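You operate a simulated robot arm through the tools that you are given. There is no shell and no other tool. Be economical: measure what you need, move in short steps, check, and stop when the job is done.

You are at the controls of a simulated two-armed robot. One attempt, no reset.

TASK
Fetch the probe and set it on top of the yellow cube on the top of the workbench. Take the cable clip from the green mat on the workbench and leave it on the end of the cable table by the rails. Turn the value knob to 5. Pull the cable cupboard door open. The order is free.

The check looks at the end state, three seconds after you hand in, the way a careful person would. Anything else that was tipped, shoved, dropped, spilled or broken makes it a failure.

THE ROBOT
Two 7-joint arms with fingered hands on one trunk, on a base that drives. Base frame: it is fixed to the floor where the robot stands at the start and does not move with it; the origin is under the middle of the robot, x ahead of it, y to its left, z up; the surface under the hand at the start is at about z = 0.8. Readings come in m, rad, newtons and seconds.
The left shoulder is at the start at [0.04, 0.146, 1.08], the right one opposite. With the tool pointing down near the work surface each hand reaches from about 0.32 to 0.72 m from the robot's upright axis, wherever it stands, measured 20 degrees to its own side. Places, roughly: cable clip (4x3x2 cm) [0.5, 0, 0.8]; cable cupboard door [0.4, 1.4, 0.4]; end of the cable table by the rails (24x34 cm) [0.62, 1.28, 0.8]; probe [0.5, 0.25, 0.75]; value knob [0.7, -0.6, 0.8]; yellow cube [0.75, 0.25, 0.75]. Payload 4 kg a hand.
The TCP of each hand is the grasp point between the finger pads, 0.026 m short of the fingertips. In the tool frame z runs along the fingers and y along their closing line. Largest opening 0.148 m; the body of the gripper starts 0.073 m behind the TCP. The gripper is a hand of 3 fingers: y runs from the thumb to the fingers, the wrist lies at [0, 0, -0.224] in the tool frame, and closing takes about 1.5 s.
Orientation is told as [roll, pitch, yaw] about the base's x, y, z axes, in that order, counted from this pose: with the fingers straight down and closing along the base's y, the tool's x points along the base's -x, its y along +y and its z along -z.

THE INTERFACE
- The arms move only by the tool apply_moves. It takes "left_increments", "right_increments" or both (then of equal length, played together; a hand with none holds still); each is one flat list of numbers, 6 for each row, row after row: the turn, a rotation vector about the tool's x, y, z in rad, then the shift along the tool's x, y, z in m. In form: [ax, ay, az, x, y, z, ax, ay, az, x, y, z, ...]. A call has 1 to 8 rows; each row is the pose to reach, as a shift and turn from the pose commanded when the call began, along the tool's axes at that moment. "left_grip" and "right_grip" are, for a hand that has rows, the opening, from 0 (shut) to 1 (fully open), set as the call begins (left out, the last holds). Rows are played at 5 a second. More than 0.05 m and 0.15 rad between two rows, or a gripper value outside its range, and nothing of the call is played. A pose out of reach is approached as far as the arm can. The call stops where the force on the tool passes 40 N (or 10 N more than at its start, if that is more) or the arm is blocked; 0.2 s more then pass. Each finger travels about 0.108 m/s and halts on what it meets, pressing with about 27 N; the grip force reading is that of the motor and also rises with nothing between the fingers. The clock runs only during rows and for 0.2 s after the last one: add rows that repeat a pose to give the fingers time. The reply holds the time, the measured pose of the TCP, the force on the tool along the base axes, the opening and the grip force, in the units named above and with some noise, with the torque about the TCP (base axes, N m) and any sound that the robot's microphone picked up.
- Cameras (640 x 400 px; columns grow to the right, rows downward): "scene" is now at [0.1074, -0.0035, 1.3072]; the picture's right is [-0.03, -1.00, 0.00], its down [-0.59, 0.02, -0.81] and it looks along [0.81, -0.03, -0.59] (base axes); focal length 256 px, centre (320, 200). "left" rides on the left gripper at [-0.068, -0.039, -0.09] in its tool frame; the picture's right is [0.50, -0.87, 0.00], its down [0.66, 0.38, -0.65] and it looks along [0.57, 0.33, 0.76] (tool axes); focal length 222 px, centre (320, 200). "right" rides on the right gripper at [0.068, -0.039, -0.09] in its tool frame; the picture's right is [0.50, 0.87, 0.00], its down [-0.66, 0.38, -0.65] and it looks along [-0.57, 0.33, 0.76] (tool axes); focal length 222 px, centre (320, 200). There is no depth. A picture from a camera that has moved, and an enlarged one, comes with that camera's place and axes in the base frame and with its lens.
- camera(camera): a new picture of that camera. The clock stands still meanwhile.
- raise_lower(by): slides the trunk up (or, below 0, down) by that many m; the arms and the scene camera ride with it, the base frame stays. It gives what a move gives, with no picture.
- base_move(legs): drives the robot by 1 to 6 legs, each [ahead, left, turn to the left] in m, m and rad, along the robot's own axes; the way and the turn of a leg run together, so that a leg with both is an arc; at most 1.5 m and 3.142 rad a leg. The arms and the cameras ride along, it lands a little off, and it stops where it bumps. It gives what a move gives.
- set_fingers(finger1, finger2, thumb_bend, hand): sets how far each is bent, from 0 (flat) to 1 (curled in); at 0.3 the hand is open as for a grip, at 0.7 the pads meet at the TCP. One left out holds its place. A second passes; each finger stops where it meets its share of the squeeze, and holds until it gets a number again. A gripper value or a shape takes the hand back. It gives what a move gives, with no picture; readings hold the bend of each and the force on the fingers (four entries, about 0 where the hand has none), thumb and palm.
- hand_shape(shape, hand): the hand has 3 fingers and takes this shape, open, in about a second: jaw (thumb against the fingers, like two jaws); tri (thumb and two fingers); tip (a fingertip pinch); poke (one finger out to press); point (the index stretched); flat (the hand flat); cup (the hand cupped); fist (a fist). The gripper value then closes the fingers along that shape, each until it touches; the sizes above hold for jaw. It gives what a move gives, with no picture.
- pan_tilt(pan, tilt): turns the head with the scene camera to pan (to the left, within 1.501 rad either way) and tilt (down, from -0.506 to 1.204), counted from straight ahead of the robot. It gives what a move gives.
- close_up(camera, box): a new picture of the part [left, top, right, bottom] of that camera's present view, enlarged. The clock stands still meanwhile.
- hand_in(): hands the job in; it is judged then, once.

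Go step by step. Nothing tells you exact positions but the pictures and the camera data: compare them with the known pose of the tool, close in by small moves and look again before you grip or let go. The budget is 165 turns and 138 pictures, counting those below and the enlarged ones. Unless the task says otherwise, let go and move clear before handing in, and close with one line.

The tools are called after "Call:" by a JSON object that holds its "api" and its "payload". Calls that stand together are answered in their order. apply_moves: Moves the arms, as the interface text tells. Its arguments: {"type":"object","properties":{"left_increments":{"type":"array","items":{"type":"number"}},"left_grip":{"type":"number"},"right_increments":{"type":"array","items":{"type":"number"}},"right_grip":{"type":"number"}},"required":[]} The other tools are called the same way: raise_lower (by) slides the trunk up or down; hand_shape (shape, hand) gives the hand a shape; set_fingers (finger1, finger2, thumb_bend, hand) moves the fingers one by one; base_move (legs) drives the base; pan_tilt (pan, tilt) turns the head that bears the scene camera; camera (camera) takes a picture; close_up (camera, box) takes an enlarged picture of a part of a camera's view; hand_in () hands the job in.

At the start:

```text
t: 0.0
left_position: [0.4424, 0.0872, 1.139]
left_ee_rot: [-0.001, 0.003, -0.001]
left_force: [0.5, 0.1, -0.4]
left_moment: [0.05, -0.04, -0.02]
left_finger_gap: 0.1479
left_gripper_force: 0.0
left_shape: jaw
left_bend: [0.3, 0.3, 0.3]
left_finger forces: [0.0, 0.1, 0.0, 0.1, 0.1, 0.0]
right_position: [0.4399, -0.2772, 1.1426]
right_ee_rot: [0.001, -0.001, 0.0]
right_force: [0.1, 0.1, 0.9]
right_moment: [0.03, -0.01, 0.04]
right_finger_gap: 0.1478
right_gripper_force: 0.1
right_shape: jaw
right_bend: [0.3, 0.3, 0.3]
right_finger forces: [0.1, 0.0, 0.0, 0.0, 0.0, 0.0]
trunk travel left (down, up): [-0.25, 0.256]
robot x, y, heading: [0.0008, -0.0035, -0.001]
head pan, tilt: [-0.035, 0.63]
```

scene: 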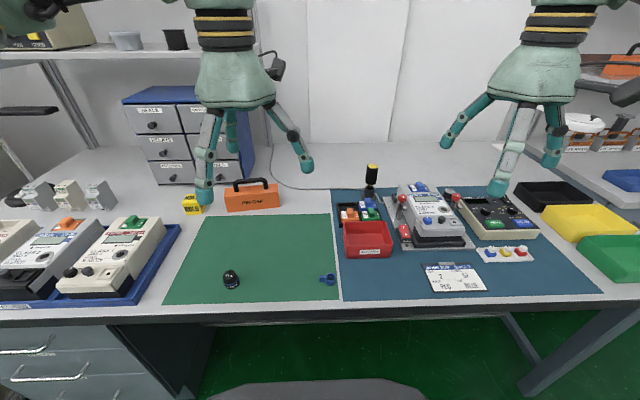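
right: 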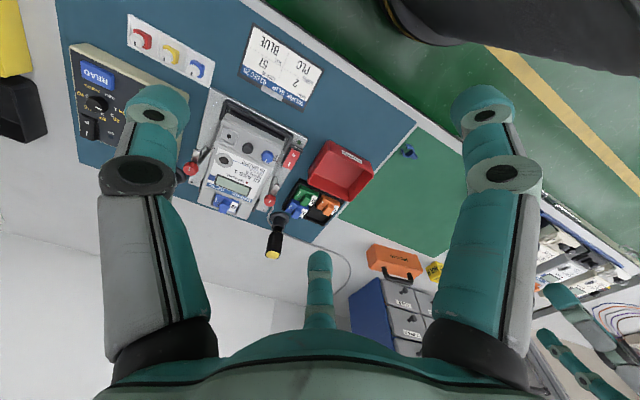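
left: 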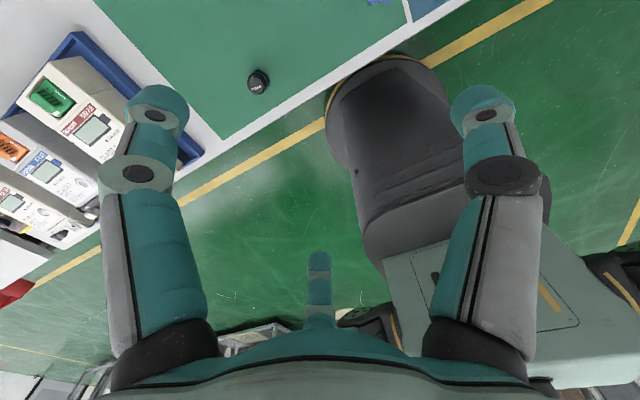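

I see a workbench with a green mat carrying a black item and a blue clip, a small yellow cube behind the mat, and a panel with knobs at the right. I will enlarge the important areas first.

Call:
{"api": "close_up", "payload": {"camera": "scene", "box": [160, 180, 360, 305]}}

Call:
{"api": "close_up", "payload": {"camera": "scene", "box": [420, 170, 580, 270]}}

Call:
{"api": "pan_tilt", "payload": {"pan": 1.2, "tilt": 0.6}}

Call:
{"api": "camera", "payload": {"camera": "scene"}}

```text
3.20 times, centred on (260, 242) of scene
camera zoom: at [0.1074, -0.0035, 1.3072], right [-0.03, -1.0, 0.0], down [-0.59, 0.02, -0.81], along [0.81, -0.03, -0.59], focal length 819 px, centre (512, 64)
```

zoom: 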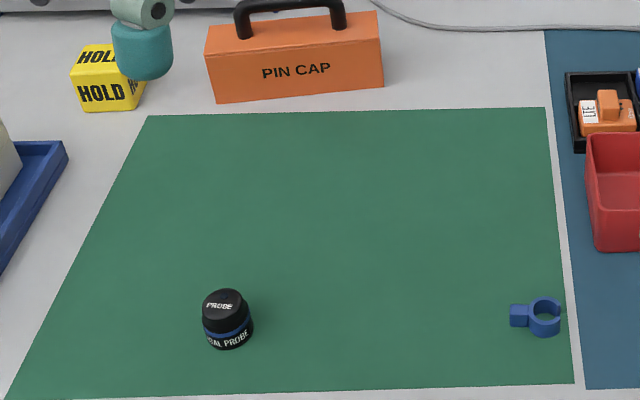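

```text
4.00 times, centred on (500, 220) of scene
camera zoom: at [0.1074, -0.0035, 1.3072], right [-0.03, -1.0, 0.0], down [-0.59, 0.02, -0.81], along [0.81, -0.03, -0.59], focal length 1023 px, centre (-400, 120)
```

zoom: 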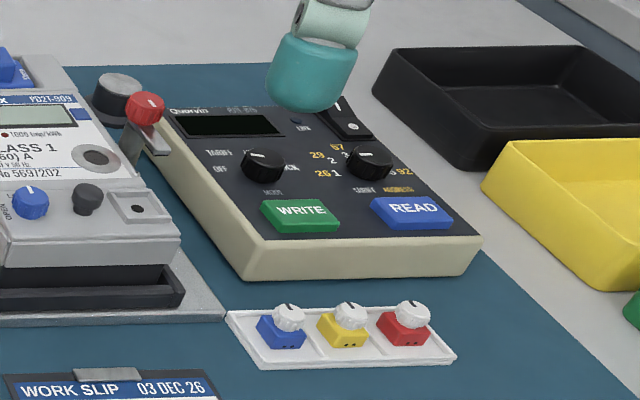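

```text
t: 1.4
left_position: [0.4429, 0.0884, 1.1402]
left_ee_rot: [0.001, 0.0, 0.001]
left_force: [0.7, 0.5, 0.2]
left_moment: [-0.02, 0.02, 0.01]
left_finger_gap: 0.1481
left_gripper_force: 0.1
left_shape: jaw
left_bend: [0.3, 0.3, 0.3]
left_finger forces: [0.1, 0.1, 0.0, 0.1, 0.1, 0.1]
right_position: [0.4417, -0.2782, 1.1424]
right_ee_rot: [0.001, 0.0, 0.0]
right_force: [-0.3, 0.4, -0.3]
right_moment: [-0.01, -0.02, -0.01]
right_finger_gap: 0.1482
right_gripper_force: 0.0
right_shape: jaw
right_bend: [0.3, 0.3, 0.3]
right_finger forces: [0.0, 0.1, 0.0, 0.0, 0.0, 0.0]
trunk travel left (down, up): [-0.25, 0.256]
robot x, y, heading: [0.0026, -0.0012, 0.004]
head pan, tilt: [1.201, 0.6]
```

```text
132 pictures are left
camera scene: at [0.052, 0.0819, 1.3098], right [0.93, -0.36, 0.0], down [-0.2, -0.53, -0.83], along [0.3, 0.77, -0.56], focal length 256 px, centre (320, 200)
```

scene: 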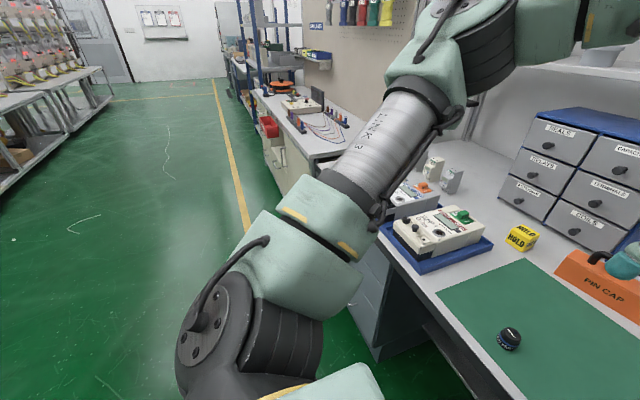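

The bench top appears to be at z≈0.795, with the probe near (0.48, 0.19), the clip near (0.486, -0.036) and the cube near (0.77, 0.38). Next I look at the knobs on the right and at the cable table on the left.

Call:
{"api": "pan_tilt", "payload": {"pan": -0.6, "tilt": 0.65}}

Call:
{"api": "camera", "payload": {"camera": "scene"}}

Call:
{"api": "close_up", "payload": {"camera": "right", "box": [50, 30, 200, 170]}}

```text
t: 3.2
left_position: [0.4433, 0.0867, 1.1393]
left_ee_rot: [0.001, -0.001, -0.001]
left_force: [0.3, -0.7, -0.5]
left_moment: [-0.05, 0.01, -0.03]
left_finger_gap: 0.1478
left_gripper_force: 0.2
left_shape: jaw
left_bend: [0.3, 0.3, 0.3]
left_finger forces: [0.1, 0.0, 0.0, 0.0, 0.0, 0.1]
right_position: [0.4412, -0.2774, 1.1427]
right_ee_rot: [0.0, 0.0, 0.001]
right_force: [0.2, 0.3, -0.2]
right_moment: [-0.03, 0.0, 0.01]
right_finger_gap: 0.1476
right_gripper_force: 0.0
right_shape: jaw
right_bend: [0.3, 0.3, 0.3]
right_finger forces: [0.1, 0.0, 0.1, 0.1, 0.0, 0.0]
trunk travel left (down, up): [-0.25, 0.256]
robot x, y, heading: [0.0013, 0.0013, -0.001]
head pan, tilt: [-0.6, 0.649]
```

```text
131 pictures are left
camera scene: at [0.0916, -0.0495, 1.3055], right [-0.56, -0.83, 0.0], down [-0.5, 0.34, -0.8], along [0.66, -0.45, -0.6], focal length 256 px, centre (320, 200)
```

scene: 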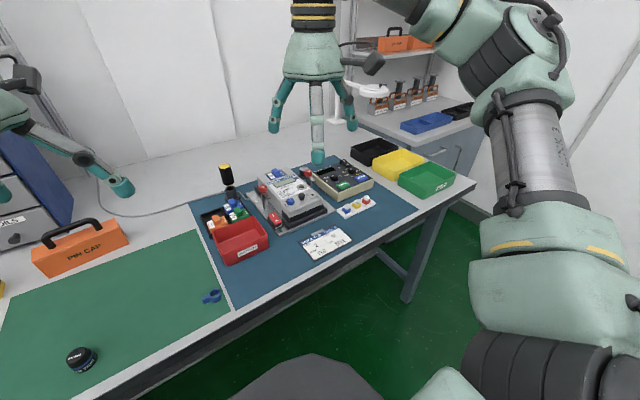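

```text
2.86 times, centred on (125, 100) of right
camera zoom: at [0.3731, -0.3161, 1.2335], right [-0.5, 0.87, 0.0], down [0.66, 0.38, 0.65], along [0.57, 0.33, -0.76], focal length 635 px, centre (877, 486)
```

zoom: 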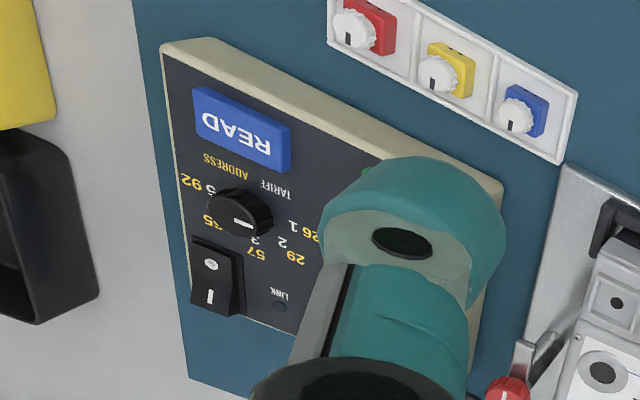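

The right-hand knob of the panel carries the white 1–5 scale and sits near (0.655, -0.567, 0.86). I drive right to get it into reach and look closer.

Call:
{"api": "base_move", "payload": {"legs": [[0, -0.36, 0]]}}

Call:
{"api": "camera", "payload": {"camera": "scene"}}

Call:
{"api": "camera", "payload": {"camera": "right"}}

```text
t: 5.6
left_position: [0.4418, -0.2854, 1.1392]
left_ee_rot: [-0.001, -0.001, -0.008]
left_force: [-0.1, -0.3, -0.2]
left_moment: [-0.02, 0.0, -0.01]
left_finger_gap: 0.1481
left_gripper_force: 0.1
left_shape: jaw
left_bend: [0.3, 0.3, 0.3]
left_finger forces: [0.0, 0.0, 0.0, 0.1, 0.0, 0.0]
right_position: [0.4356, -0.6503, 1.1422]
right_ee_rot: [0.0, 0.0, -0.01]
right_force: [-0.3, -0.3, 0.3]
right_moment: [0.01, 0.0, 0.02]
right_finger_gap: 0.1478
right_gripper_force: 0.0
right_shape: jaw
right_bend: [0.3, 0.3, 0.3]
right_finger forces: [0.0, 0.0, 0.1, 0.0, 0.0, 0.0]
trunk travel left (down, up): [-0.25, 0.256]
robot x, y, heading: [-0.0034, -0.3724, -0.009]
head pan, tilt: [-0.6, 0.649]
```

```text
129 pictures are left
camera scene: at [0.0891, -0.4196, 1.3055], right [-0.57, -0.82, 0.0], down [-0.5, 0.35, -0.8], along [0.65, -0.46, -0.6], focal length 256 px, centre (320, 200)
```

scene: 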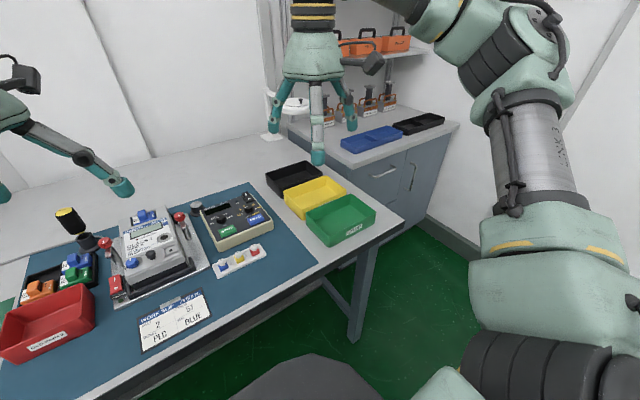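

```text
128 pictures are left
camera right: at [0.3679, -0.6891, 1.2336], right [-0.49, 0.87, 0.0], down [0.66, 0.37, 0.65], along [0.57, 0.32, -0.76], focal length 222 px, centre (320, 200)
```

right: 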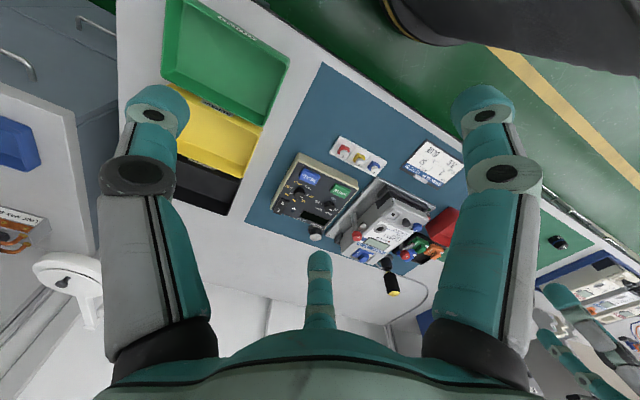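

Call:
{"api": "close_up", "payload": {"camera": "right", "box": [265, 145, 365, 245]}}

Call:
{"api": "close_up", "payload": {"camera": "scene", "box": [190, 175, 290, 255]}}

```text
4.00 times, centred on (315, 195) of right
camera zoom: at [0.3679, -0.6891, 1.2336], right [-0.49, 0.87, 0.0], down [0.66, 0.37, 0.65], along [0.57, 0.32, -0.76], focal length 888 px, centre (340, 220)
```

zoom: 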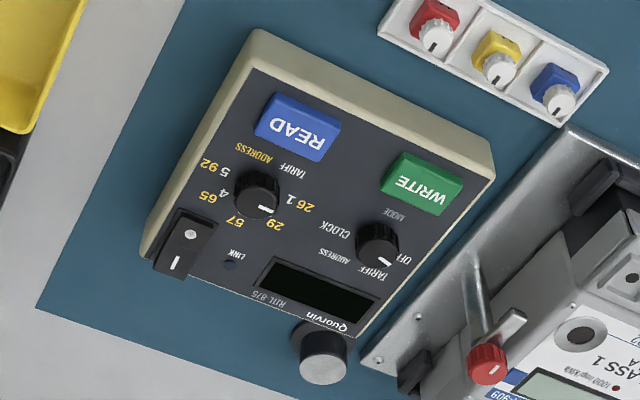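

```text
5.00 times, centred on (240, 215) of scene
camera zoom: at [0.0891, -0.4196, 1.3055], right [-0.57, -0.82, 0.0], down [-0.5, 0.35, -0.8], along [0.65, -0.46, -0.6], focal length 1279 px, centre (720, 125)
```

zoom: 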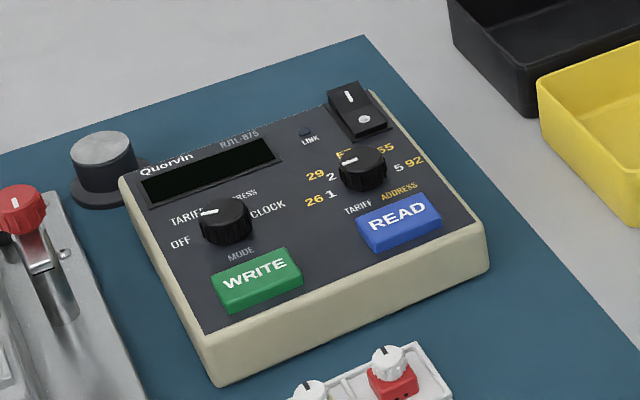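

The value knob is the right one, now at 2; 5 is a clockwise turn of about 135°, and the knob is about 2.4 cm wide near (0.660, -0.578). I try the fingertip pinch shape to see how narrow the hand becomes.

Call:
{"api": "hand_shape", "payload": {"shape": "tip", "hand": "right"}}

Call:
{"api": "camera", "payload": {"camera": "right"}}

Call:
{"api": "camera", "payload": {"camera": "scene"}}

```text
t: 6.5
left_position: [0.4424, -0.2862, 1.1385]
left_ee_rot: [0.001, 0.0, -0.009]
left_force: [-0.1, -0.9, 0.0]
left_moment: [0.03, -0.02, 0.04]
left_finger_gap: 0.148
left_gripper_force: 0.1
left_shape: jaw
left_bend: [0.3, 0.3, 0.3]
left_finger forces: [0.0, 0.1, 0.0, 0.0, 0.0, 0.0]
right_position: [0.4365, -0.6513, 1.1412]
right_ee_rot: [0.001, 0.0, -0.011]
right_force: [-0.2, 0.4, -0.3]
right_moment: [-0.01, 0.01, 0.01]
right_finger_gap: 0.1478
right_gripper_force: 0.1
right_shape: tip
right_bend: [0.3, 0.3, 0.3]
right_finger forces: [0.0, 0.2, 0.0, 0.0, 0.0, 0.0]
trunk travel left (down, up): [-0.25, 0.256]
robot x, y, heading: [-0.0024, -0.3664, -0.009]
head pan, tilt: [-0.6, 0.649]
```

```text
125 pictures are left
camera right: at [0.3679, -0.6891, 1.2336], right [-0.49, 0.87, 0.0], down [0.66, 0.37, 0.65], along [0.57, 0.32, -0.76], focal length 222 px, centre (320, 200)
```

right: 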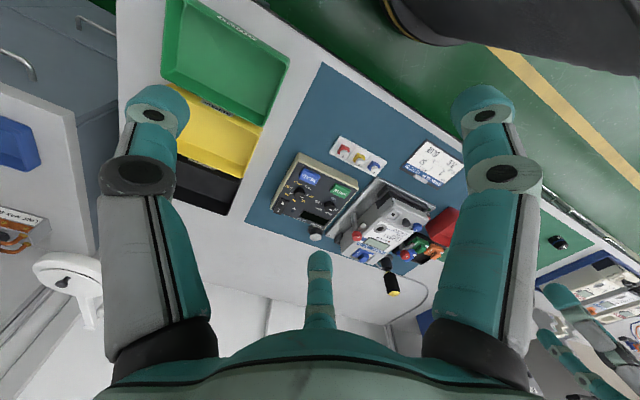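

```text
124 pictures are left
camera scene: at [0.0891, -0.4196, 1.3055], right [-0.57, -0.82, 0.0], down [-0.5, 0.35, -0.8], along [0.65, -0.46, -0.6], focal length 256 px, centre (320, 200)
```

scene: 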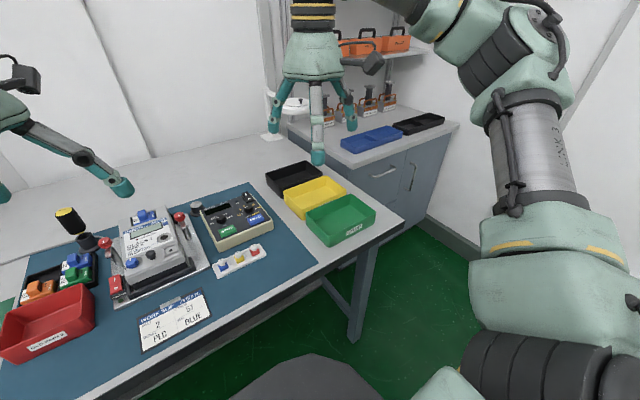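

The open hand looks the same in this shape. I close it partly in the air to see its form.

Call:
{"api": "apply_moves", "payload": {"right_increments": [0, 0, 0, 0, 0, 0, 0, 0, 0, 0, 0, 0, 0, 0, 0, 0, 0, 0, 0, 0, 0, 0, 0, 0, 0, 0, 0, 0, 0, 0, 0, 0, 0, 0, 0, 0], "right_grip": 0.25}}

Call:
{"api": "camera", "payload": {"camera": "right"}}

Call:
{"api": "close_up", "payload": {"camera": "scene", "box": [240, 30, 400, 180]}}

```text
t: 7.9
left_position: [0.4421, -0.2864, 1.1389]
left_ee_rot: [0.001, 0.0, -0.009]
left_force: [0.1, -0.9, -0.6]
left_moment: [-0.01, 0.0, 0.02]
left_finger_gap: 0.1479
left_gripper_force: 0.0
left_shape: jaw
left_bend: [0.3, 0.3, 0.3]
left_finger forces: [0.0, 0.0, 0.0, 0.0, 0.0, 0.0]
right_position: [0.4368, -0.6509, 1.1427]
right_ee_rot: [0.002, 0.001, -0.011]
right_force: [-0.1, -0.9, -0.1]
right_moment: [-0.01, 0.04, 0.01]
right_finger_gap: 0.0373
right_gripper_force: 0.1
right_shape: tip
right_bend: [0.76, 0.76, 0.7]
right_finger forces: [0.0, 0.1, 0.0, 0.0, 0.0, 0.1]
trunk travel left (down, up): [-0.25, 0.256]
robot x, y, heading: [-0.0007, -0.3682, -0.008]
head pan, tilt: [-0.6, 0.649]
```

```text
123 pictures are left
camera right: at [0.3679, -0.6894, 1.2335], right [-0.49, 0.87, 0.0], down [0.66, 0.37, 0.65], along [0.57, 0.32, -0.76], focal length 222 px, centre (320, 200)
```

right: 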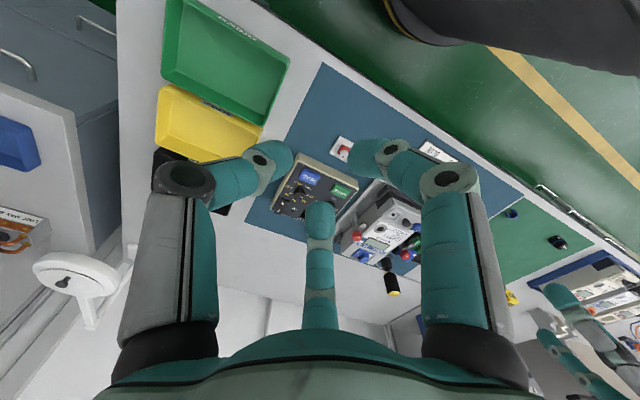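

```text
2.67 times, centred on (320, 105) of scene
camera zoom: at [0.0891, -0.42, 1.3055], right [-0.57, -0.82, 0.0], down [-0.5, 0.35, -0.8], along [0.65, -0.46, -0.6], focal length 682 px, centre (320, 453)
```

zoom: 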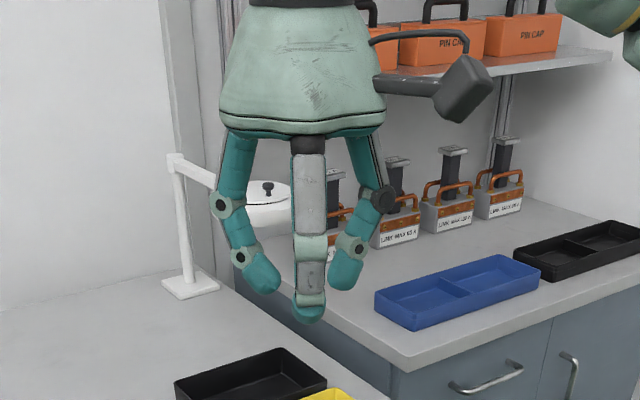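

The fingers close like a three-jaw chuck, which suits a round knob. I move above the knob at z≈1.0 while turning the hand counter-clockwise, so the later clockwise turn can be made in one go.

Call:
{"api": "apply_moves", "payload": {"right_increments": [0, 0, -0.14, -0.028, 0.009, 0.0175, 0, 0, -0.28, -0.056, 0.018, 0.035, 0, 0, -0.42, -0.084, 0.027, 0.0525, 0, 0, -0.56, -0.112, 0.036, 0.07, 0, 0, -0.7, -0.14, 0.045, 0.0875, 0, 0, -0.84, -0.168, 0.054, 0.105, 0, 0, -0.98, -0.196, 0.063, 0.1225, 0, 0, -1.12, -0.223, 0.073, 0.14], "right_grip": 0.3}}

Call:
{"api": "apply_moves", "payload": {"right_increments": [0, 0, -0.14, 0, 0, 0, 0, 0, -0.28, 0, 0, 0, 0, 0, -0.42, 0, 0, 0, 0, 0, -0.56, 0, 0, 0, 0, 0, -0.7, 0, 0, 0, 0, 0, -0.8, 0, 0, 0, 0, 0, -0.8, 0, 0, 0]}}

Call:
{"api": "camera", "payload": {"camera": "right"}}

Call:
{"api": "camera", "payload": {"camera": "scene"}}

```text
t: 9.7
left_position: [0.4434, -0.2842, 1.1387]
left_ee_rot: [-0.004, 0.001, -0.009]
left_force: [0.8, 0.3, -0.1]
left_moment: [0.01, 0.01, 0.01]
left_finger_gap: 0.1479
left_gripper_force: 0.1
left_shape: jaw
left_bend: [0.3, 0.3, 0.3]
left_finger forces: [0.0, 0.0, 0.1, 0.0, 0.0, 0.0]
right_position: [0.6624, -0.5757, 0.9974]
right_ee_rot: [0.001, 0.001, 1.111]
right_force: [-0.2, 0.1, -0.6]
right_moment: [-0.03, 0.06, -0.01]
right_finger_gap: 0.0441
right_gripper_force: 0.2
right_shape: tip
right_bend: [0.76, 0.76, 0.7]
right_finger forces: [0.0, 0.0, 0.1, 0.0, 0.0, 0.0]
trunk travel left (down, up): [-0.25, 0.256]
robot x, y, heading: [-0.0002, -0.368, -0.007]
head pan, tilt: [-0.6, 0.649]
```

```text
t: 11.3
left_position: [0.4414, -0.2856, 1.1397]
left_ee_rot: [0.001, 0.002, -0.009]
left_force: [-0.7, 0.1, -0.4]
left_moment: [0.04, -0.02, -0.01]
left_finger_gap: 0.1479
left_gripper_force: 0.1
left_shape: jaw
left_bend: [0.3, 0.3, 0.3]
left_finger forces: [0.0, 0.0, 0.0, 0.0, 0.0, 0.0]
right_position: [0.6613, -0.5796, 1.0027]
right_ee_rot: [0.001, -0.001, 1.913]
right_force: [1.0, 0.2, 0.4]
right_moment: [-0.01, 0.0, 0.02]
right_finger_gap: 0.0441
right_gripper_force: 0.1
right_shape: tip
right_bend: [0.76, 0.76, 0.7]
right_finger forces: [0.0, 0.0, 0.0, 0.1, 0.0, 0.0]
trunk travel left (down, up): [-0.25, 0.256]
robot x, y, heading: [-0.0026, -0.3674, -0.01]
head pan, tilt: [-0.6, 0.649]
```

```text
121 pictures are left
camera right: at [0.7187, -0.6301, 1.0935], right [-0.65, -0.76, 0.0], down [-0.58, 0.49, 0.65], along [-0.5, 0.42, -0.76], focal length 222 px, centre (320, 200)
```

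right: 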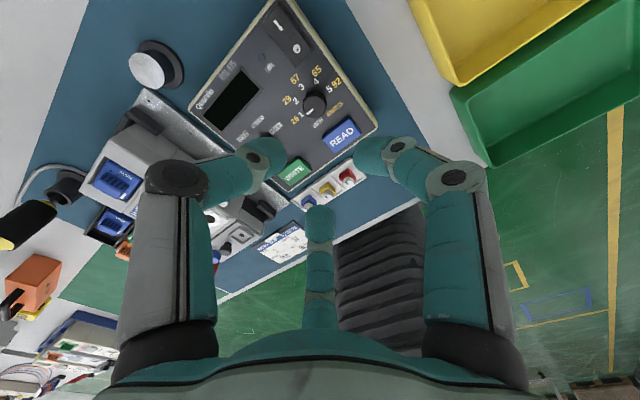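

```text
120 pictures are left
camera scene: at [0.0892, -0.4199, 1.3055], right [-0.57, -0.82, 0.0], down [-0.5, 0.35, -0.8], along [0.65, -0.46, -0.6], focal length 256 px, centre (320, 200)
```

scene: 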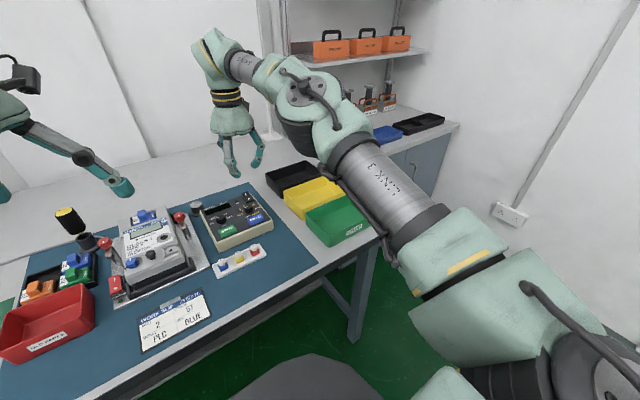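

The turn was reached. I enlarge the knob for an exact position.

Call:
{"api": "close_up", "payload": {"camera": "right", "box": [250, 40, 410, 180]}}

```text
2.86 times, centred on (330, 110) of right
camera zoom: at [0.7187, -0.6301, 1.0935], right [-0.65, -0.76, 0.0], down [-0.58, 0.49, 0.65], along [-0.5, 0.42, -0.76], focal length 635 px, centre (291, 457)
```

zoom: 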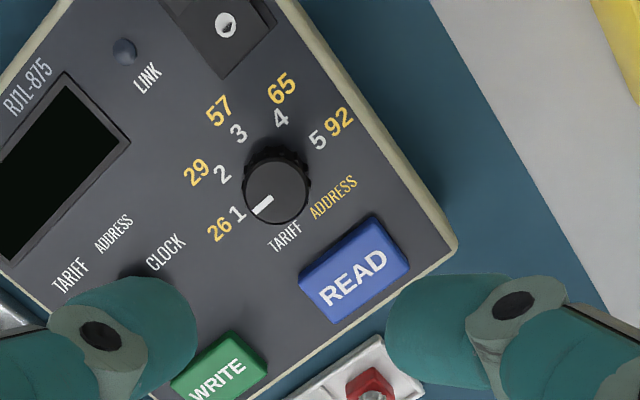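

The pointer actually stands at 1 (along +y) and 5 lies at -y, so the turn needed is 180° clockwise about (0.664, -0.577). I narrow the fingers a little and go down to just above the knob.

Call:
{"api": "apply_moves", "payload": {"right_increments": [0, 0, 0, -0.0018, -0.0038, 0.035, 0, 0, 0, -0.0018, -0.0038, 0.07, 0, 0, 0, -0.0018, -0.0038, 0.098, 0, 0, 0, -0.0018, -0.0038, 0.098, 0, 0, 0, -0.0018, -0.0038, 0.098], "right_grip": 0.25}}

Call:
{"api": "camera", "payload": {"camera": "right"}}

Call:
{"api": "close_up", "payload": {"camera": "scene", "box": [190, 150, 290, 250]}}

```text
t: 12.5
left_position: [0.4414, -0.2865, 1.1387]
left_ee_rot: [-0.001, 0.0, -0.008]
left_force: [-0.9, -0.4, 0.0]
left_moment: [-0.03, -0.03, -0.01]
left_finger_gap: 0.1477
left_gripper_force: 0.0
left_shape: jaw
left_bend: [0.3, 0.3, 0.3]
left_finger forces: [0.0, 0.0, 0.1, 0.1, 0.0, 0.0]
right_position: [0.6627, -0.5766, 0.9059]
right_ee_rot: [0.003, -0.001, 1.909]
right_force: [-0.9, -0.4, -0.6]
right_moment: [0.03, -0.03, 0.04]
right_finger_gap: 0.0374
right_gripper_force: 0.0
right_shape: tip
right_bend: [0.76, 0.76, 0.7]
right_finger forces: [0.1, 0.0, 0.0, 0.0, 0.0, 0.0]
trunk travel left (down, up): [-0.25, 0.256]
robot x, y, heading: [-0.0041, -0.3688, -0.012]
head pan, tilt: [-0.6, 0.649]
```

```text
118 pictures are left
camera right: at [0.7211, -0.6275, 0.9963], right [-0.65, -0.76, 0.0], down [-0.57, 0.49, 0.65], along [-0.5, 0.43, -0.76], focal length 222 px, centre (320, 200)
```

right: 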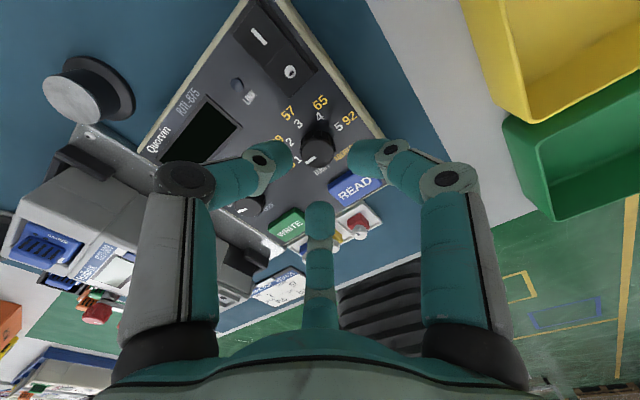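

```text
4.00 times, centred on (240, 200) of scene
camera zoom: at [0.0891, -0.42, 1.3055], right [-0.57, -0.82, 0.0], down [-0.5, 0.35, -0.8], along [0.65, -0.46, -0.6], focal length 1023 px, centre (640, 200)
```

zoom: 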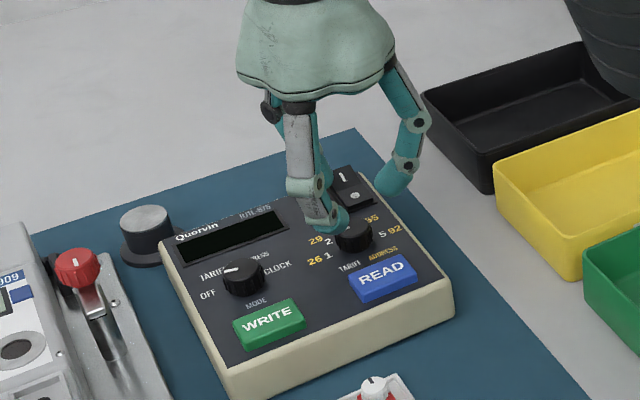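

Call:
{"api": "close_up", "payload": {"camera": "right", "box": [260, 100, 380, 220]}}

```text
3.33 times, centred on (320, 160) of right
camera zoom: at [0.7211, -0.6275, 0.9963], right [-0.65, -0.76, 0.0], down [-0.57, 0.49, 0.65], along [-0.5, 0.43, -0.76], focal length 740 px, centre (320, 333)
```

zoom: 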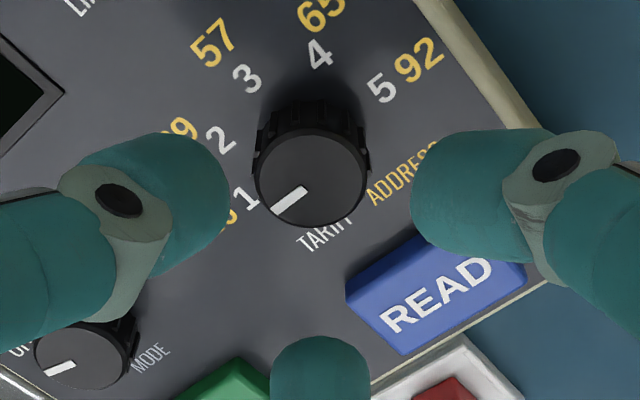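

The knob is a couple of millimetres off in +x; I correct and lower to grip height.

Call:
{"api": "apply_moves", "payload": {"right_increments": [0, 0, 0, 0.0008, -0.0024, 0.01, 0, 0, 0, 0.0008, -0.0024, 0.02, 0, 0, 0, 0.0008, -0.0024, 0.028, 0, 0, 0, 0.0008, -0.0024, 0.028]}}

Call:
{"api": "close_up", "payload": {"camera": "right", "box": [240, 100, 400, 220]}}

Call:
{"api": "close_up", "payload": {"camera": "scene", "box": [200, 170, 280, 240]}}

```text
t: 13.5
left_position: [0.4416, -0.2854, 1.1381]
left_ee_rot: [0.0, -0.001, -0.009]
left_force: [-0.3, 0.4, 0.1]
left_moment: [-0.01, 0.0, 0.04]
left_finger_gap: 0.1483
left_gripper_force: 0.0
left_shape: jaw
left_bend: [0.3, 0.3, 0.3]
left_finger forces: [0.0, 0.0, 0.0, 0.0, 0.0, 0.0]
right_position: [0.6633, -0.5761, 0.8769]
right_ee_rot: [0.0, 0.0, 1.91]
right_force: [-0.6, 1.1, -0.1]
right_moment: [-0.04, 0.01, -0.01]
right_finger_gap: 0.0371
right_gripper_force: 0.1
right_shape: tip
right_bend: [0.76, 0.76, 0.7]
right_finger forces: [0.0, 0.0, 0.0, 0.0, 0.1, 0.0]
trunk travel left (down, up): [-0.25, 0.256]
robot x, y, heading: [0.0035, -0.3731, -0.01]
head pan, tilt: [-0.6, 0.649]
```

```text
3.33 times, centred on (320, 160) of right
camera zoom: at [0.723, -0.6269, 0.9683], right [-0.65, -0.76, 0.0], down [-0.57, 0.49, 0.65], along [-0.5, 0.43, -0.76], focal length 740 px, centre (320, 333)
```

zoom: 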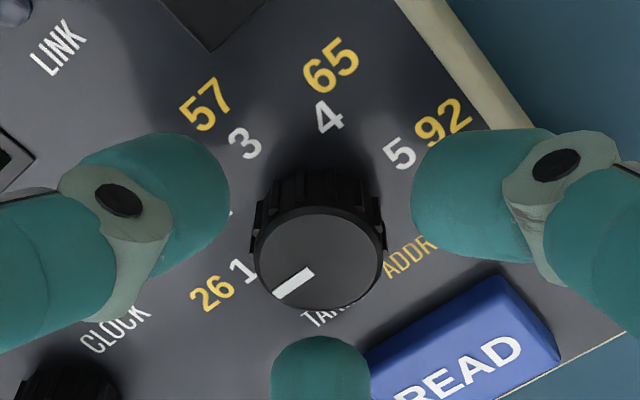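

```text
5.71 times, centred on (240, 205) of scene
camera zoom: at [0.0891, -0.4199, 1.3055], right [-0.57, -0.82, 0.0], down [-0.5, 0.35, -0.8], along [0.65, -0.46, -0.6], focal length 1462 px, centre (777, 171)
```

zoom: 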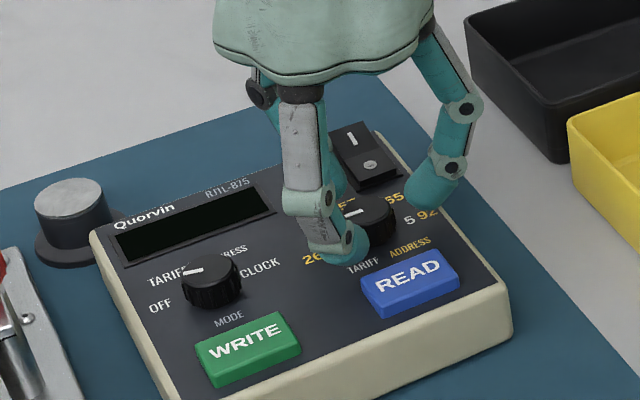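

The knob is well centred between the three tips. I lower 4 mm more and close.

Call:
{"api": "apply_moves", "payload": {"right_increments": [0, 0, 0, 0, 0, 0.004, 0, 0, 0, 0, 0, 0.004]}}

Call:
{"api": "apply_moves", "payload": {"right_increments": [0, 0, 0, 0, 0, 0, 0, 0, 0, 0, 0, 0, 0, 0, 0, 0, 0, 0, 0, 0, 0, 0, 0, 0], "right_grip": 0.0}}

Call:
{"api": "close_up", "payload": {"camera": "right", "box": [240, 100, 400, 220]}}

```text
t: 14.1
left_position: [0.4423, -0.2856, 1.1386]
left_ee_rot: [0.0, 0.0, -0.007]
left_force: [-0.1, 0.3, -0.2]
left_moment: [0.0, 0.02, 0.0]
left_finger_gap: 0.1478
left_gripper_force: 0.1
left_shape: jaw
left_bend: [0.3, 0.3, 0.3]
left_finger forces: [0.1, 0.1, 0.0, 0.1, 0.0, 0.0]
right_position: [0.6655, -0.5764, 0.8731]
right_ee_rot: [0.0, 0.0, 1.91]
right_force: [-0.6, -0.5, 0.0]
right_moment: [-0.02, -0.01, -0.02]
right_finger_gap: 0.0374
right_gripper_force: 0.0
right_shape: tip
right_bend: [0.76, 0.76, 0.7]
right_finger forces: [0.0, 0.0, 0.0, 0.1, 0.0, 0.1]
trunk travel left (down, up): [-0.25, 0.256]
robot x, y, heading: [-0.0038, -0.3674, -0.01]
head pan, tilt: [-0.6, 0.649]
```

```text
t: 15.1
left_position: [0.4428, -0.2861, 1.1389]
left_ee_rot: [0.001, 0.001, -0.009]
left_force: [0.0, 0.3, 0.0]
left_moment: [-0.01, 0.02, 0.02]
left_finger_gap: 0.1477
left_gripper_force: 0.0
left_shape: jaw
left_bend: [0.3, 0.3, 0.3]
left_finger forces: [0.0, 0.0, 0.1, 0.0, 0.1, 0.1]
right_position: [0.6657, -0.5767, 0.8724]
right_ee_rot: [0.002, -0.001, 1.909]
right_force: [0.8, -1.1, -2.5]
right_moment: [0.01, -0.01, 0.03]
right_finger_gap: 0.0176
right_gripper_force: 26.9
right_shape: tip
right_bend: [0.74, 0.75, 0.7]
right_finger forces: [23.3, 24.0, 0.0, 0.1, 23.9, 0.0]
trunk travel left (down, up): [-0.25, 0.256]
robot x, y, heading: [-0.0006, -0.3693, -0.014]
head pan, tilt: [-0.6, 0.649]
```

```text
3.33 times, centred on (320, 160) of right
camera zoom: at [0.7242, -0.6276, 0.9639], right [-0.65, -0.76, 0.0], down [-0.57, 0.49, 0.65], along [-0.5, 0.43, -0.76], focal length 740 px, centre (320, 333)
```

zoom: 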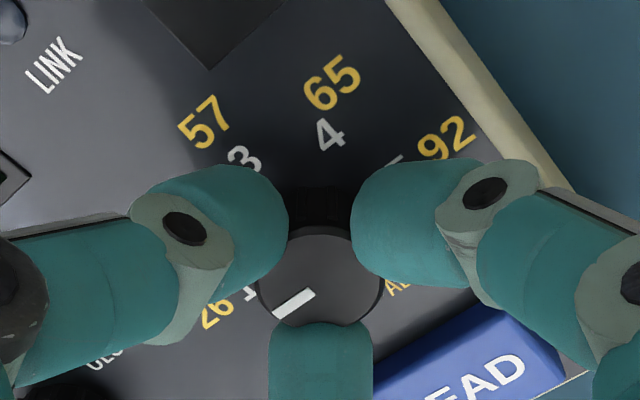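

All three fingers hold the knob. Now I turn clockwise, first by about 1.12 rad.

Call:
{"api": "apply_moves", "payload": {"right_increments": [0, 0, 0.14, 0, 0, 0, 0, 0, 0.28, 0, 0, 0, 0, 0, 0.42, 0, 0, 0, 0, 0, 0.56, 0, 0, 0, 0, 0, 0.7, 0, 0, 0, 0, 0, 0.84, 0, 0, 0, 0, 0, 0.98, 0, 0, 0, 0, 0, 1.12, 0, 0, 0]}}

Call:
{"api": "close_up", "payload": {"camera": "right", "box": [240, 100, 400, 220]}}

```text
t: 16.9
left_position: [0.4408, -0.2873, 1.1404]
left_ee_rot: [-0.002, 0.001, -0.008]
left_force: [-0.9, 0.5, -0.7]
left_moment: [0.01, -0.01, -0.01]
left_finger_gap: 0.1478
left_gripper_force: 0.2
left_shape: jaw
left_bend: [0.3, 0.3, 0.3]
left_finger forces: [0.0, 0.0, 0.0, 0.0, 0.0, 0.0]
right_position: [0.6654, -0.5779, 0.8728]
right_ee_rot: [0.0, 0.003, 0.786]
right_force: [-9.2, -2.8, 1.4]
right_moment: [-0.05, 0.13, 0.02]
right_finger_gap: 0.0175
right_gripper_force: 27.4
right_shape: tip
right_bend: [0.74, 0.75, 0.7]
right_finger forces: [29.1, 23.9, 0.0, 0.1, 24.2, 0.0]
trunk travel left (down, up): [-0.25, 0.256]
robot x, y, heading: [-0.0025, -0.3654, -0.014]
head pan, tilt: [-0.6, 0.649]
```

```text
3.33 times, centred on (320, 160) of right
camera zoom: at [0.6437, -0.6528, 0.9637], right [-0.97, 0.26, 0.0], down [0.2, 0.73, 0.65], along [0.17, 0.63, -0.76], focal length 740 px, centre (320, 333)
```

zoom: 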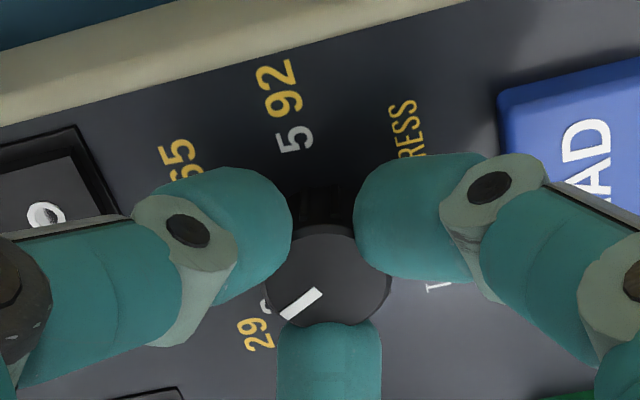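

The knob follows. I continue the turn.

Call:
{"api": "apply_moves", "payload": {"right_increments": [0, 0, 0.14, 0, 0, 0, 0, 0, 0.28, 0, 0, 0, 0, 0, 0.42, 0, 0, 0, 0, 0, 0.56, 0, 0, 0, 0, 0, 0.7, 0, 0, 0, 0, 0, 0.84, 0, 0, 0, 0, 0, 0.98, 0, 0, 0, 0, 0, 1.12, 0, 0, 0]}}

Call:
{"api": "apply_moves", "payload": {"right_increments": [0, 0, 0.14, 0, 0, 0, 0, 0, 0.28, 0, 0, 0, 0, 0, 0.42, 0, 0, 0, 0, 0, 0.56, 0, 0, 0, 0, 0, 0.7, 0, 0, 0, 0, 0, 0.82, 0, 0, 0]}}

Call:
{"api": "close_up", "payload": {"camera": "right", "box": [240, 100, 400, 220]}}

```text
t: 18.7
left_position: [0.4415, -0.2853, 1.1395]
left_ee_rot: [0.0, -0.002, -0.006]
left_force: [-0.2, 0.3, -0.5]
left_moment: [0.0, -0.01, 0.0]
left_finger_gap: 0.1482
left_gripper_force: 0.2
left_shape: jaw
left_bend: [0.3, 0.3, 0.3]
left_finger forces: [0.0, 0.0, 0.1, 0.0, 0.0, 0.0]
right_position: [0.6647, -0.5768, 0.872]
right_ee_rot: [0.001, -0.001, -0.333]
right_force: [-10.8, 0.6, 1.5]
right_moment: [-0.04, 0.25, 0.01]
right_finger_gap: 0.0171
right_gripper_force: 27.2
right_shape: tip
right_bend: [0.74, 0.75, 0.7]
right_finger forces: [29.9, 21.0, 0.0, 0.0, 29.1, 0.1]
trunk travel left (down, up): [-0.25, 0.256]
robot x, y, heading: [0.0007, -0.3678, -0.014]
head pan, tilt: [-0.6, 0.649]
```

```text
t: 20.1
left_position: [0.4407, -0.286, 1.1388]
left_ee_rot: [0.001, 0.0, -0.008]
left_force: [0.2, 0.2, -0.4]
left_moment: [-0.01, 0.0, -0.03]
left_finger_gap: 0.1478
left_gripper_force: 0.1
left_shape: jaw
left_bend: [0.3, 0.3, 0.3]
left_finger forces: [0.0, 0.1, 0.0, 0.1, 0.0, 0.0]
right_position: [0.6645, -0.5761, 0.8727]
right_ee_rot: [0.0, -0.001, -1.152]
right_force: [-11.5, -0.2, -2.5]
right_moment: [0.03, 0.36, 0.06]
right_finger_gap: 0.0177
right_gripper_force: 26.5
right_shape: tip
right_bend: [0.74, 0.74, 0.7]
right_finger forces: [25.8, 19.2, 0.0, 0.0, 31.9, 0.0]
trunk travel left (down, up): [-0.25, 0.256]
robot x, y, heading: [-0.0031, -0.3734, -0.009]
head pan, tilt: [-0.6, 0.649]
```

```text
3.33 times, centred on (320, 160) of right
camera zoom: at [0.6014, -0.5312, 0.9638], right [0.59, 0.81, 0.0], down [0.61, -0.45, 0.65], along [0.53, -0.38, -0.76], focal length 740 px, centre (320, 333)
```

zoom: 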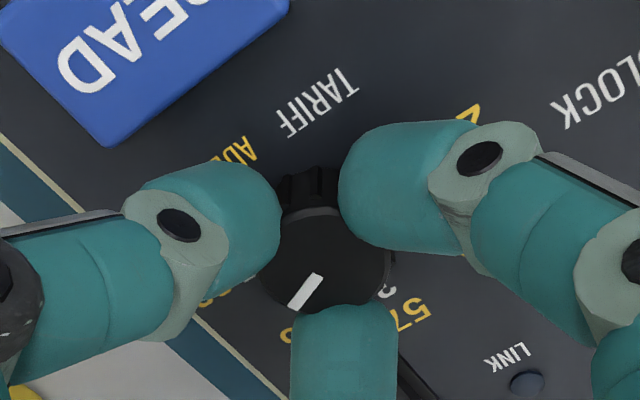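

The pointer lags at about -66°, so roughly 24° remain; I turn a bit further.

Call:
{"api": "apply_moves", "payload": {"right_increments": [0, 0, 0.14, 0.001, 0, 0, 0, 0, 0.28, 0.001, 0, 0, 0, 0, 0.4, 0.001, 0, 0, 0, 0, 0.4, 0.001, 0, 0]}}

Call:
{"api": "close_up", "payload": {"camera": "right", "box": [240, 100, 400, 220]}}

```text
t: 21.1
left_position: [0.4404, -0.2865, 1.1397]
left_ee_rot: [-0.001, -0.001, -0.01]
left_force: [0.9, 0.1, 0.2]
left_moment: [0.0, -0.01, 0.0]
left_finger_gap: 0.148
left_gripper_force: 0.2
left_shape: jaw
left_bend: [0.3, 0.3, 0.3]
left_finger forces: [0.0, 0.0, 0.0, 0.1, 0.1, 0.0]
right_position: [0.6633, -0.5762, 0.8727]
right_ee_rot: [0.0, -0.001, -1.552]
right_force: [-12.0, -1.3, -3.7]
right_moment: [0.05, 0.33, 0.13]
right_finger_gap: 0.0177
right_gripper_force: 26.8
right_shape: tip
right_bend: [0.74, 0.74, 0.7]
right_finger forces: [24.8, 19.4, 0.0, 0.0, 33.6, 0.0]
trunk travel left (down, up): [-0.25, 0.256]
robot x, y, heading: [-0.0005, -0.3701, -0.009]
head pan, tilt: [-0.6, 0.649]
```

```text
3.33 times, centred on (320, 160) of right
camera zoom: at [0.6239, -0.5103, 0.9639], right [0.86, 0.52, 0.0], down [0.39, -0.65, 0.65], along [0.34, -0.56, -0.76], focal length 740 px, centre (320, 333)
```

zoom: 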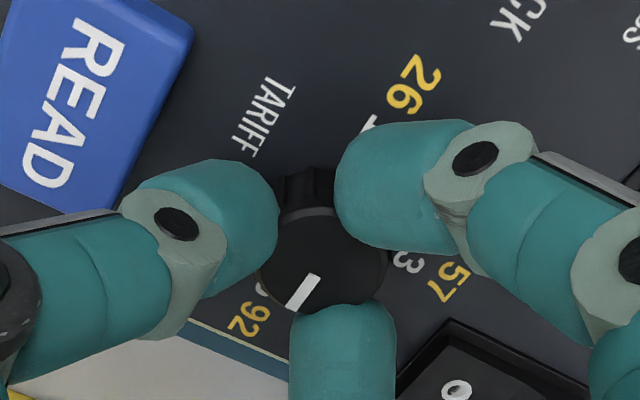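

The pointer now aims at -90°, i.e. at 5. I open slightly, and rise clear.

Call:
{"api": "apply_moves", "payload": {"right_increments": [0, 0, 0, 0, 0, 0, 0, 0, 0, 0, 0, 0, 0, 0, 0, 0, 0, 0], "right_grip": 0.24}}

Call:
{"api": "apply_moves", "payload": {"right_increments": [0, 0, 0, 0, 0, -0.02, 0, 0, 0, 0, 0, -0.06, 0, 0, 0, 0, 0, -0.11, 0, 0, 0, 0, 0, -0.15, 0, 0, 0, 0, 0, -0.15]}}

Call:
{"api": "close_up", "payload": {"camera": "right", "box": [240, 100, 400, 220]}}

Call:
{"api": "close_up", "payload": {"camera": "scene", "box": [190, 175, 290, 255]}}

```text
t: 21.9
left_position: [0.4425, -0.2857, 1.1391]
left_ee_rot: [0.001, 0.001, -0.009]
left_force: [0.4, 0.6, 0.6]
left_moment: [0.01, 0.02, 0.03]
left_finger_gap: 0.148
left_gripper_force: 0.1
left_shape: jaw
left_bend: [0.3, 0.3, 0.3]
left_finger forces: [0.1, 0.1, 0.0, 0.0, 0.0, 0.0]
right_position: [0.6667, -0.5764, 0.8711]
right_ee_rot: [0.001, 0.001, -1.55]
right_force: [-0.6, -0.4, 0.0]
right_moment: [0.03, -0.01, 0.03]
right_finger_gap: 0.0354
right_gripper_force: 0.1
right_shape: tip
right_bend: [0.76, 0.76, 0.7]
right_finger forces: [0.0, 0.0, 0.0, 0.0, 0.0, 0.0]
trunk travel left (down, up): [-0.25, 0.256]
robot x, y, heading: [-0.0027, -0.3716, -0.008]
head pan, tilt: [-0.6, 0.649]
```

```text
t: 23.1
left_position: [0.4427, -0.2877, 1.1383]
left_ee_rot: [0.0, 0.0, -0.01]
left_force: [0.0, 0.1, 0.6]
left_moment: [0.01, -0.02, -0.03]
left_finger_gap: 0.148
left_gripper_force: 0.1
left_shape: jaw
left_bend: [0.3, 0.3, 0.3]
left_finger forces: [0.0, 0.1, 0.0, 0.0, 0.1, 0.1]
right_position: [0.6627, -0.5694, 1.017]
right_ee_rot: [-0.001, 0.001, -1.549]
right_force: [0.0, -0.2, 0.1]
right_moment: [0.02, -0.02, -0.01]
right_finger_gap: 0.0353
right_gripper_force: 0.0
right_shape: tip
right_bend: [0.76, 0.76, 0.7]
right_finger forces: [0.0, 0.0, 0.0, 0.0, 0.1, 0.0]
right hand out of reach, approached as far as the arm can: row 4, 5
trunk travel left (down, up): [-0.25, 0.256]
robot x, y, heading: [0.001, -0.3697, -0.017]
head pan, tilt: [-0.6, 0.649]
```

```text
3.33 times, centred on (320, 160) of right
camera zoom: at [0.621, -0.5032, 1.1075], right [0.86, 0.52, 0.0], down [0.39, -0.65, 0.65], along [0.34, -0.56, -0.76], focal length 740 px, centre (320, 333)
```

zoom: 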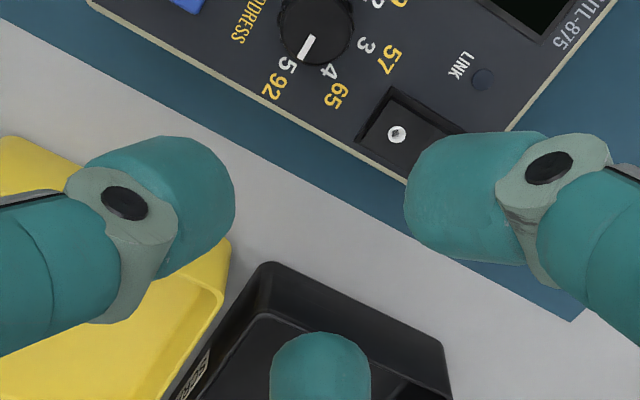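

```text
5.00 times, centred on (240, 215) of scene
camera zoom: at [0.0895, -0.4211, 1.3054], right [-0.57, -0.82, 0.0], down [-0.5, 0.35, -0.8], along [0.65, -0.46, -0.61], focal length 1279 px, centre (720, 125)
```

zoom: 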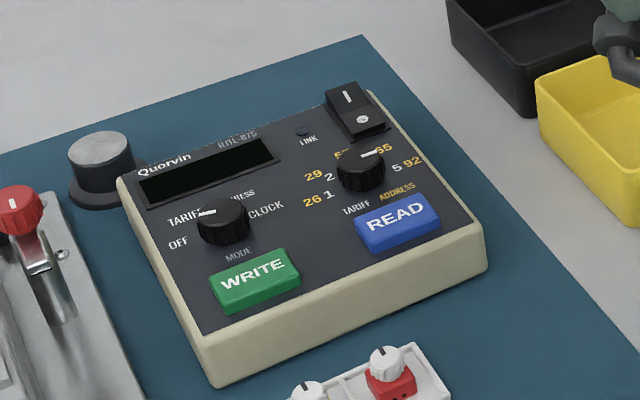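

The knob stands at 5. I retract the right hand to its starting-like pose, unturning the wrist.

Call:
{"api": "apply_moves", "payload": {"right_increments": [0, 0, -0.14, -0.01, -0.028, -0.01, 0, 0, -0.28, -0.02, -0.056, -0.025, 0, 0, -0.42, -0.03, -0.084, -0.04, 0, 0, -0.56, -0.04, -0.112, -0.055, 0, 0, -0.7, -0.05, -0.14, -0.07, 0, 0, -0.84, -0.06, -0.168, -0.085, 0, 0, -0.98, -0.068, -0.196, -0.105, 0, 0, -1.12, -0.075, -0.222, -0.125]}}

Call:
{"api": "apply_moves", "payload": {"right_increments": [0, 0, -0.14, 0, 0, 0, 0, 0, -0.28, 0, 0, 0, 0, 0, -0.42, 0, 0, 0], "right_grip": 1.0}}

Call:
{"api": "pan_tilt", "payload": {"pan": 0.2, "tilt": 0.75}}

Call:
{"api": "base_move", "payload": {"legs": [[0, 0.42, 0]]}}

Call:
{"api": "camera", "payload": {"camera": "scene"}}

```text
t: 24.9
left_position: [0.4407, -0.2866, 1.1407]
left_ee_rot: [0.0, -0.002, -0.007]
left_force: [0.7, -0.4, -0.3]
left_moment: [-0.02, -0.02, 0.0]
left_finger_gap: 0.1478
left_gripper_force: 0.0
left_shape: jaw
left_bend: [0.3, 0.3, 0.3]
left_finger forces: [0.0, 0.0, 0.1, 0.0, 0.1, 0.0]
right_position: [0.4388, -0.6482, 1.1424]
right_ee_rot: [-0.001, 0.0, -0.426]
right_force: [0.2, -0.1, -1.0]
right_moment: [-0.02, 0.01, -0.01]
right_finger_gap: 0.0356
right_gripper_force: 0.0
right_shape: tip
right_bend: [0.76, 0.76, 0.7]
right_finger forces: [0.1, 0.1, 0.0, 0.0, 0.0, 0.1]
trunk travel left (down, up): [-0.25, 0.256]
robot x, y, heading: [-0.0015, -0.3696, -0.006]
head pan, tilt: [-0.6, 0.649]
```

```text
t: 25.7
left_position: [0.4425, -0.2857, 1.1396]
left_ee_rot: [-0.001, 0.0, -0.008]
left_force: [-0.6, -0.3, 1.0]
left_moment: [0.0, -0.03, 0.03]
left_finger_gap: 0.148
left_gripper_force: 0.1
left_shape: jaw
left_bend: [0.3, 0.3, 0.3]
left_finger forces: [0.0, 0.0, 0.1, 0.1, 0.1, 0.0]
right_position: [0.4397, -0.6491, 1.1408]
right_ee_rot: [0.001, 0.0, -0.008]
right_force: [-0.3, 0.0, 0.1]
right_moment: [0.03, 0.02, 0.0]
right_finger_gap: 0.1482
right_gripper_force: 0.0
right_shape: tip
right_bend: [0.3, 0.3, 0.3]
right_finger forces: [0.0, 0.1, 0.1, 0.1, 0.0, 0.0]
trunk travel left (down, up): [-0.25, 0.256]
robot x, y, heading: [0.0024, -0.3712, -0.008]
head pan, tilt: [-0.6, 0.649]
```

```text
t: 26.8
left_position: [0.4423, -0.2866, 1.1396]
left_ee_rot: [0.001, 0.001, -0.007]
left_force: [-0.9, -0.1, 0.1]
left_moment: [0.0, -0.03, 0.02]
left_finger_gap: 0.148
left_gripper_force: 0.0
left_shape: jaw
left_bend: [0.3, 0.3, 0.3]
left_finger forces: [0.0, 0.0, 0.0, 0.1, 0.0, 0.0]
right_position: [0.4392, -0.6491, 1.1402]
right_ee_rot: [0.0, 0.001, -0.01]
right_force: [-0.1, -0.7, 0.4]
right_moment: [0.0, -0.01, 0.0]
right_finger_gap: 0.148
right_gripper_force: 0.0
right_shape: tip
right_bend: [0.3, 0.3, 0.3]
right_finger forces: [0.0, 0.0, 0.0, 0.0, 0.0, 0.0]
trunk travel left (down, up): [-0.25, 0.256]
robot x, y, heading: [-0.0044, -0.3694, -0.009]
head pan, tilt: [0.201, 0.75]
```

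```text
t: 29.4
left_position: [0.4466, 0.1342, 1.1389]
left_ee_rot: [0.0, 0.0, -0.011]
left_force: [-0.5, -0.1, 0.1]
left_moment: [0.02, 0.04, 0.01]
left_finger_gap: 0.1481
left_gripper_force: 0.0
left_shape: jaw
left_bend: [0.3, 0.3, 0.3]
left_finger forces: [0.1, 0.1, 0.0, 0.1, 0.0, 0.1]
right_position: [0.4446, -0.2282, 1.141]
right_ee_rot: [0.0, 0.0, -0.011]
right_force: [0.3, 1.2, 0.5]
right_moment: [-0.03, 0.03, 0.01]
right_finger_gap: 0.1479
right_gripper_force: 0.1
right_shape: tip
right_bend: [0.3, 0.3, 0.3]
right_finger forces: [0.0, 0.1, 0.1, 0.0, 0.0, 0.0]
trunk travel left (down, up): [-0.25, 0.256]
robot x, y, heading: [0.0079, 0.0486, -0.012]
head pan, tilt: [0.201, 0.75]
```

```text
107 pictures are left
camera scene: at [0.1038, 0.0656, 1.2969], right [0.19, -0.98, 0.0], down [-0.67, -0.13, -0.73], along [0.72, 0.14, -0.68], focal length 256 px, centre (320, 200)
```

scene: 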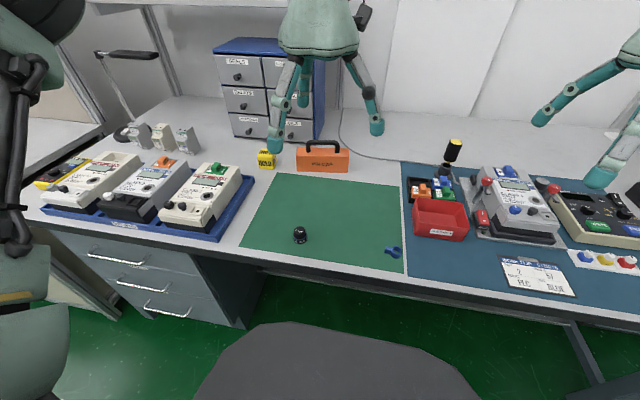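

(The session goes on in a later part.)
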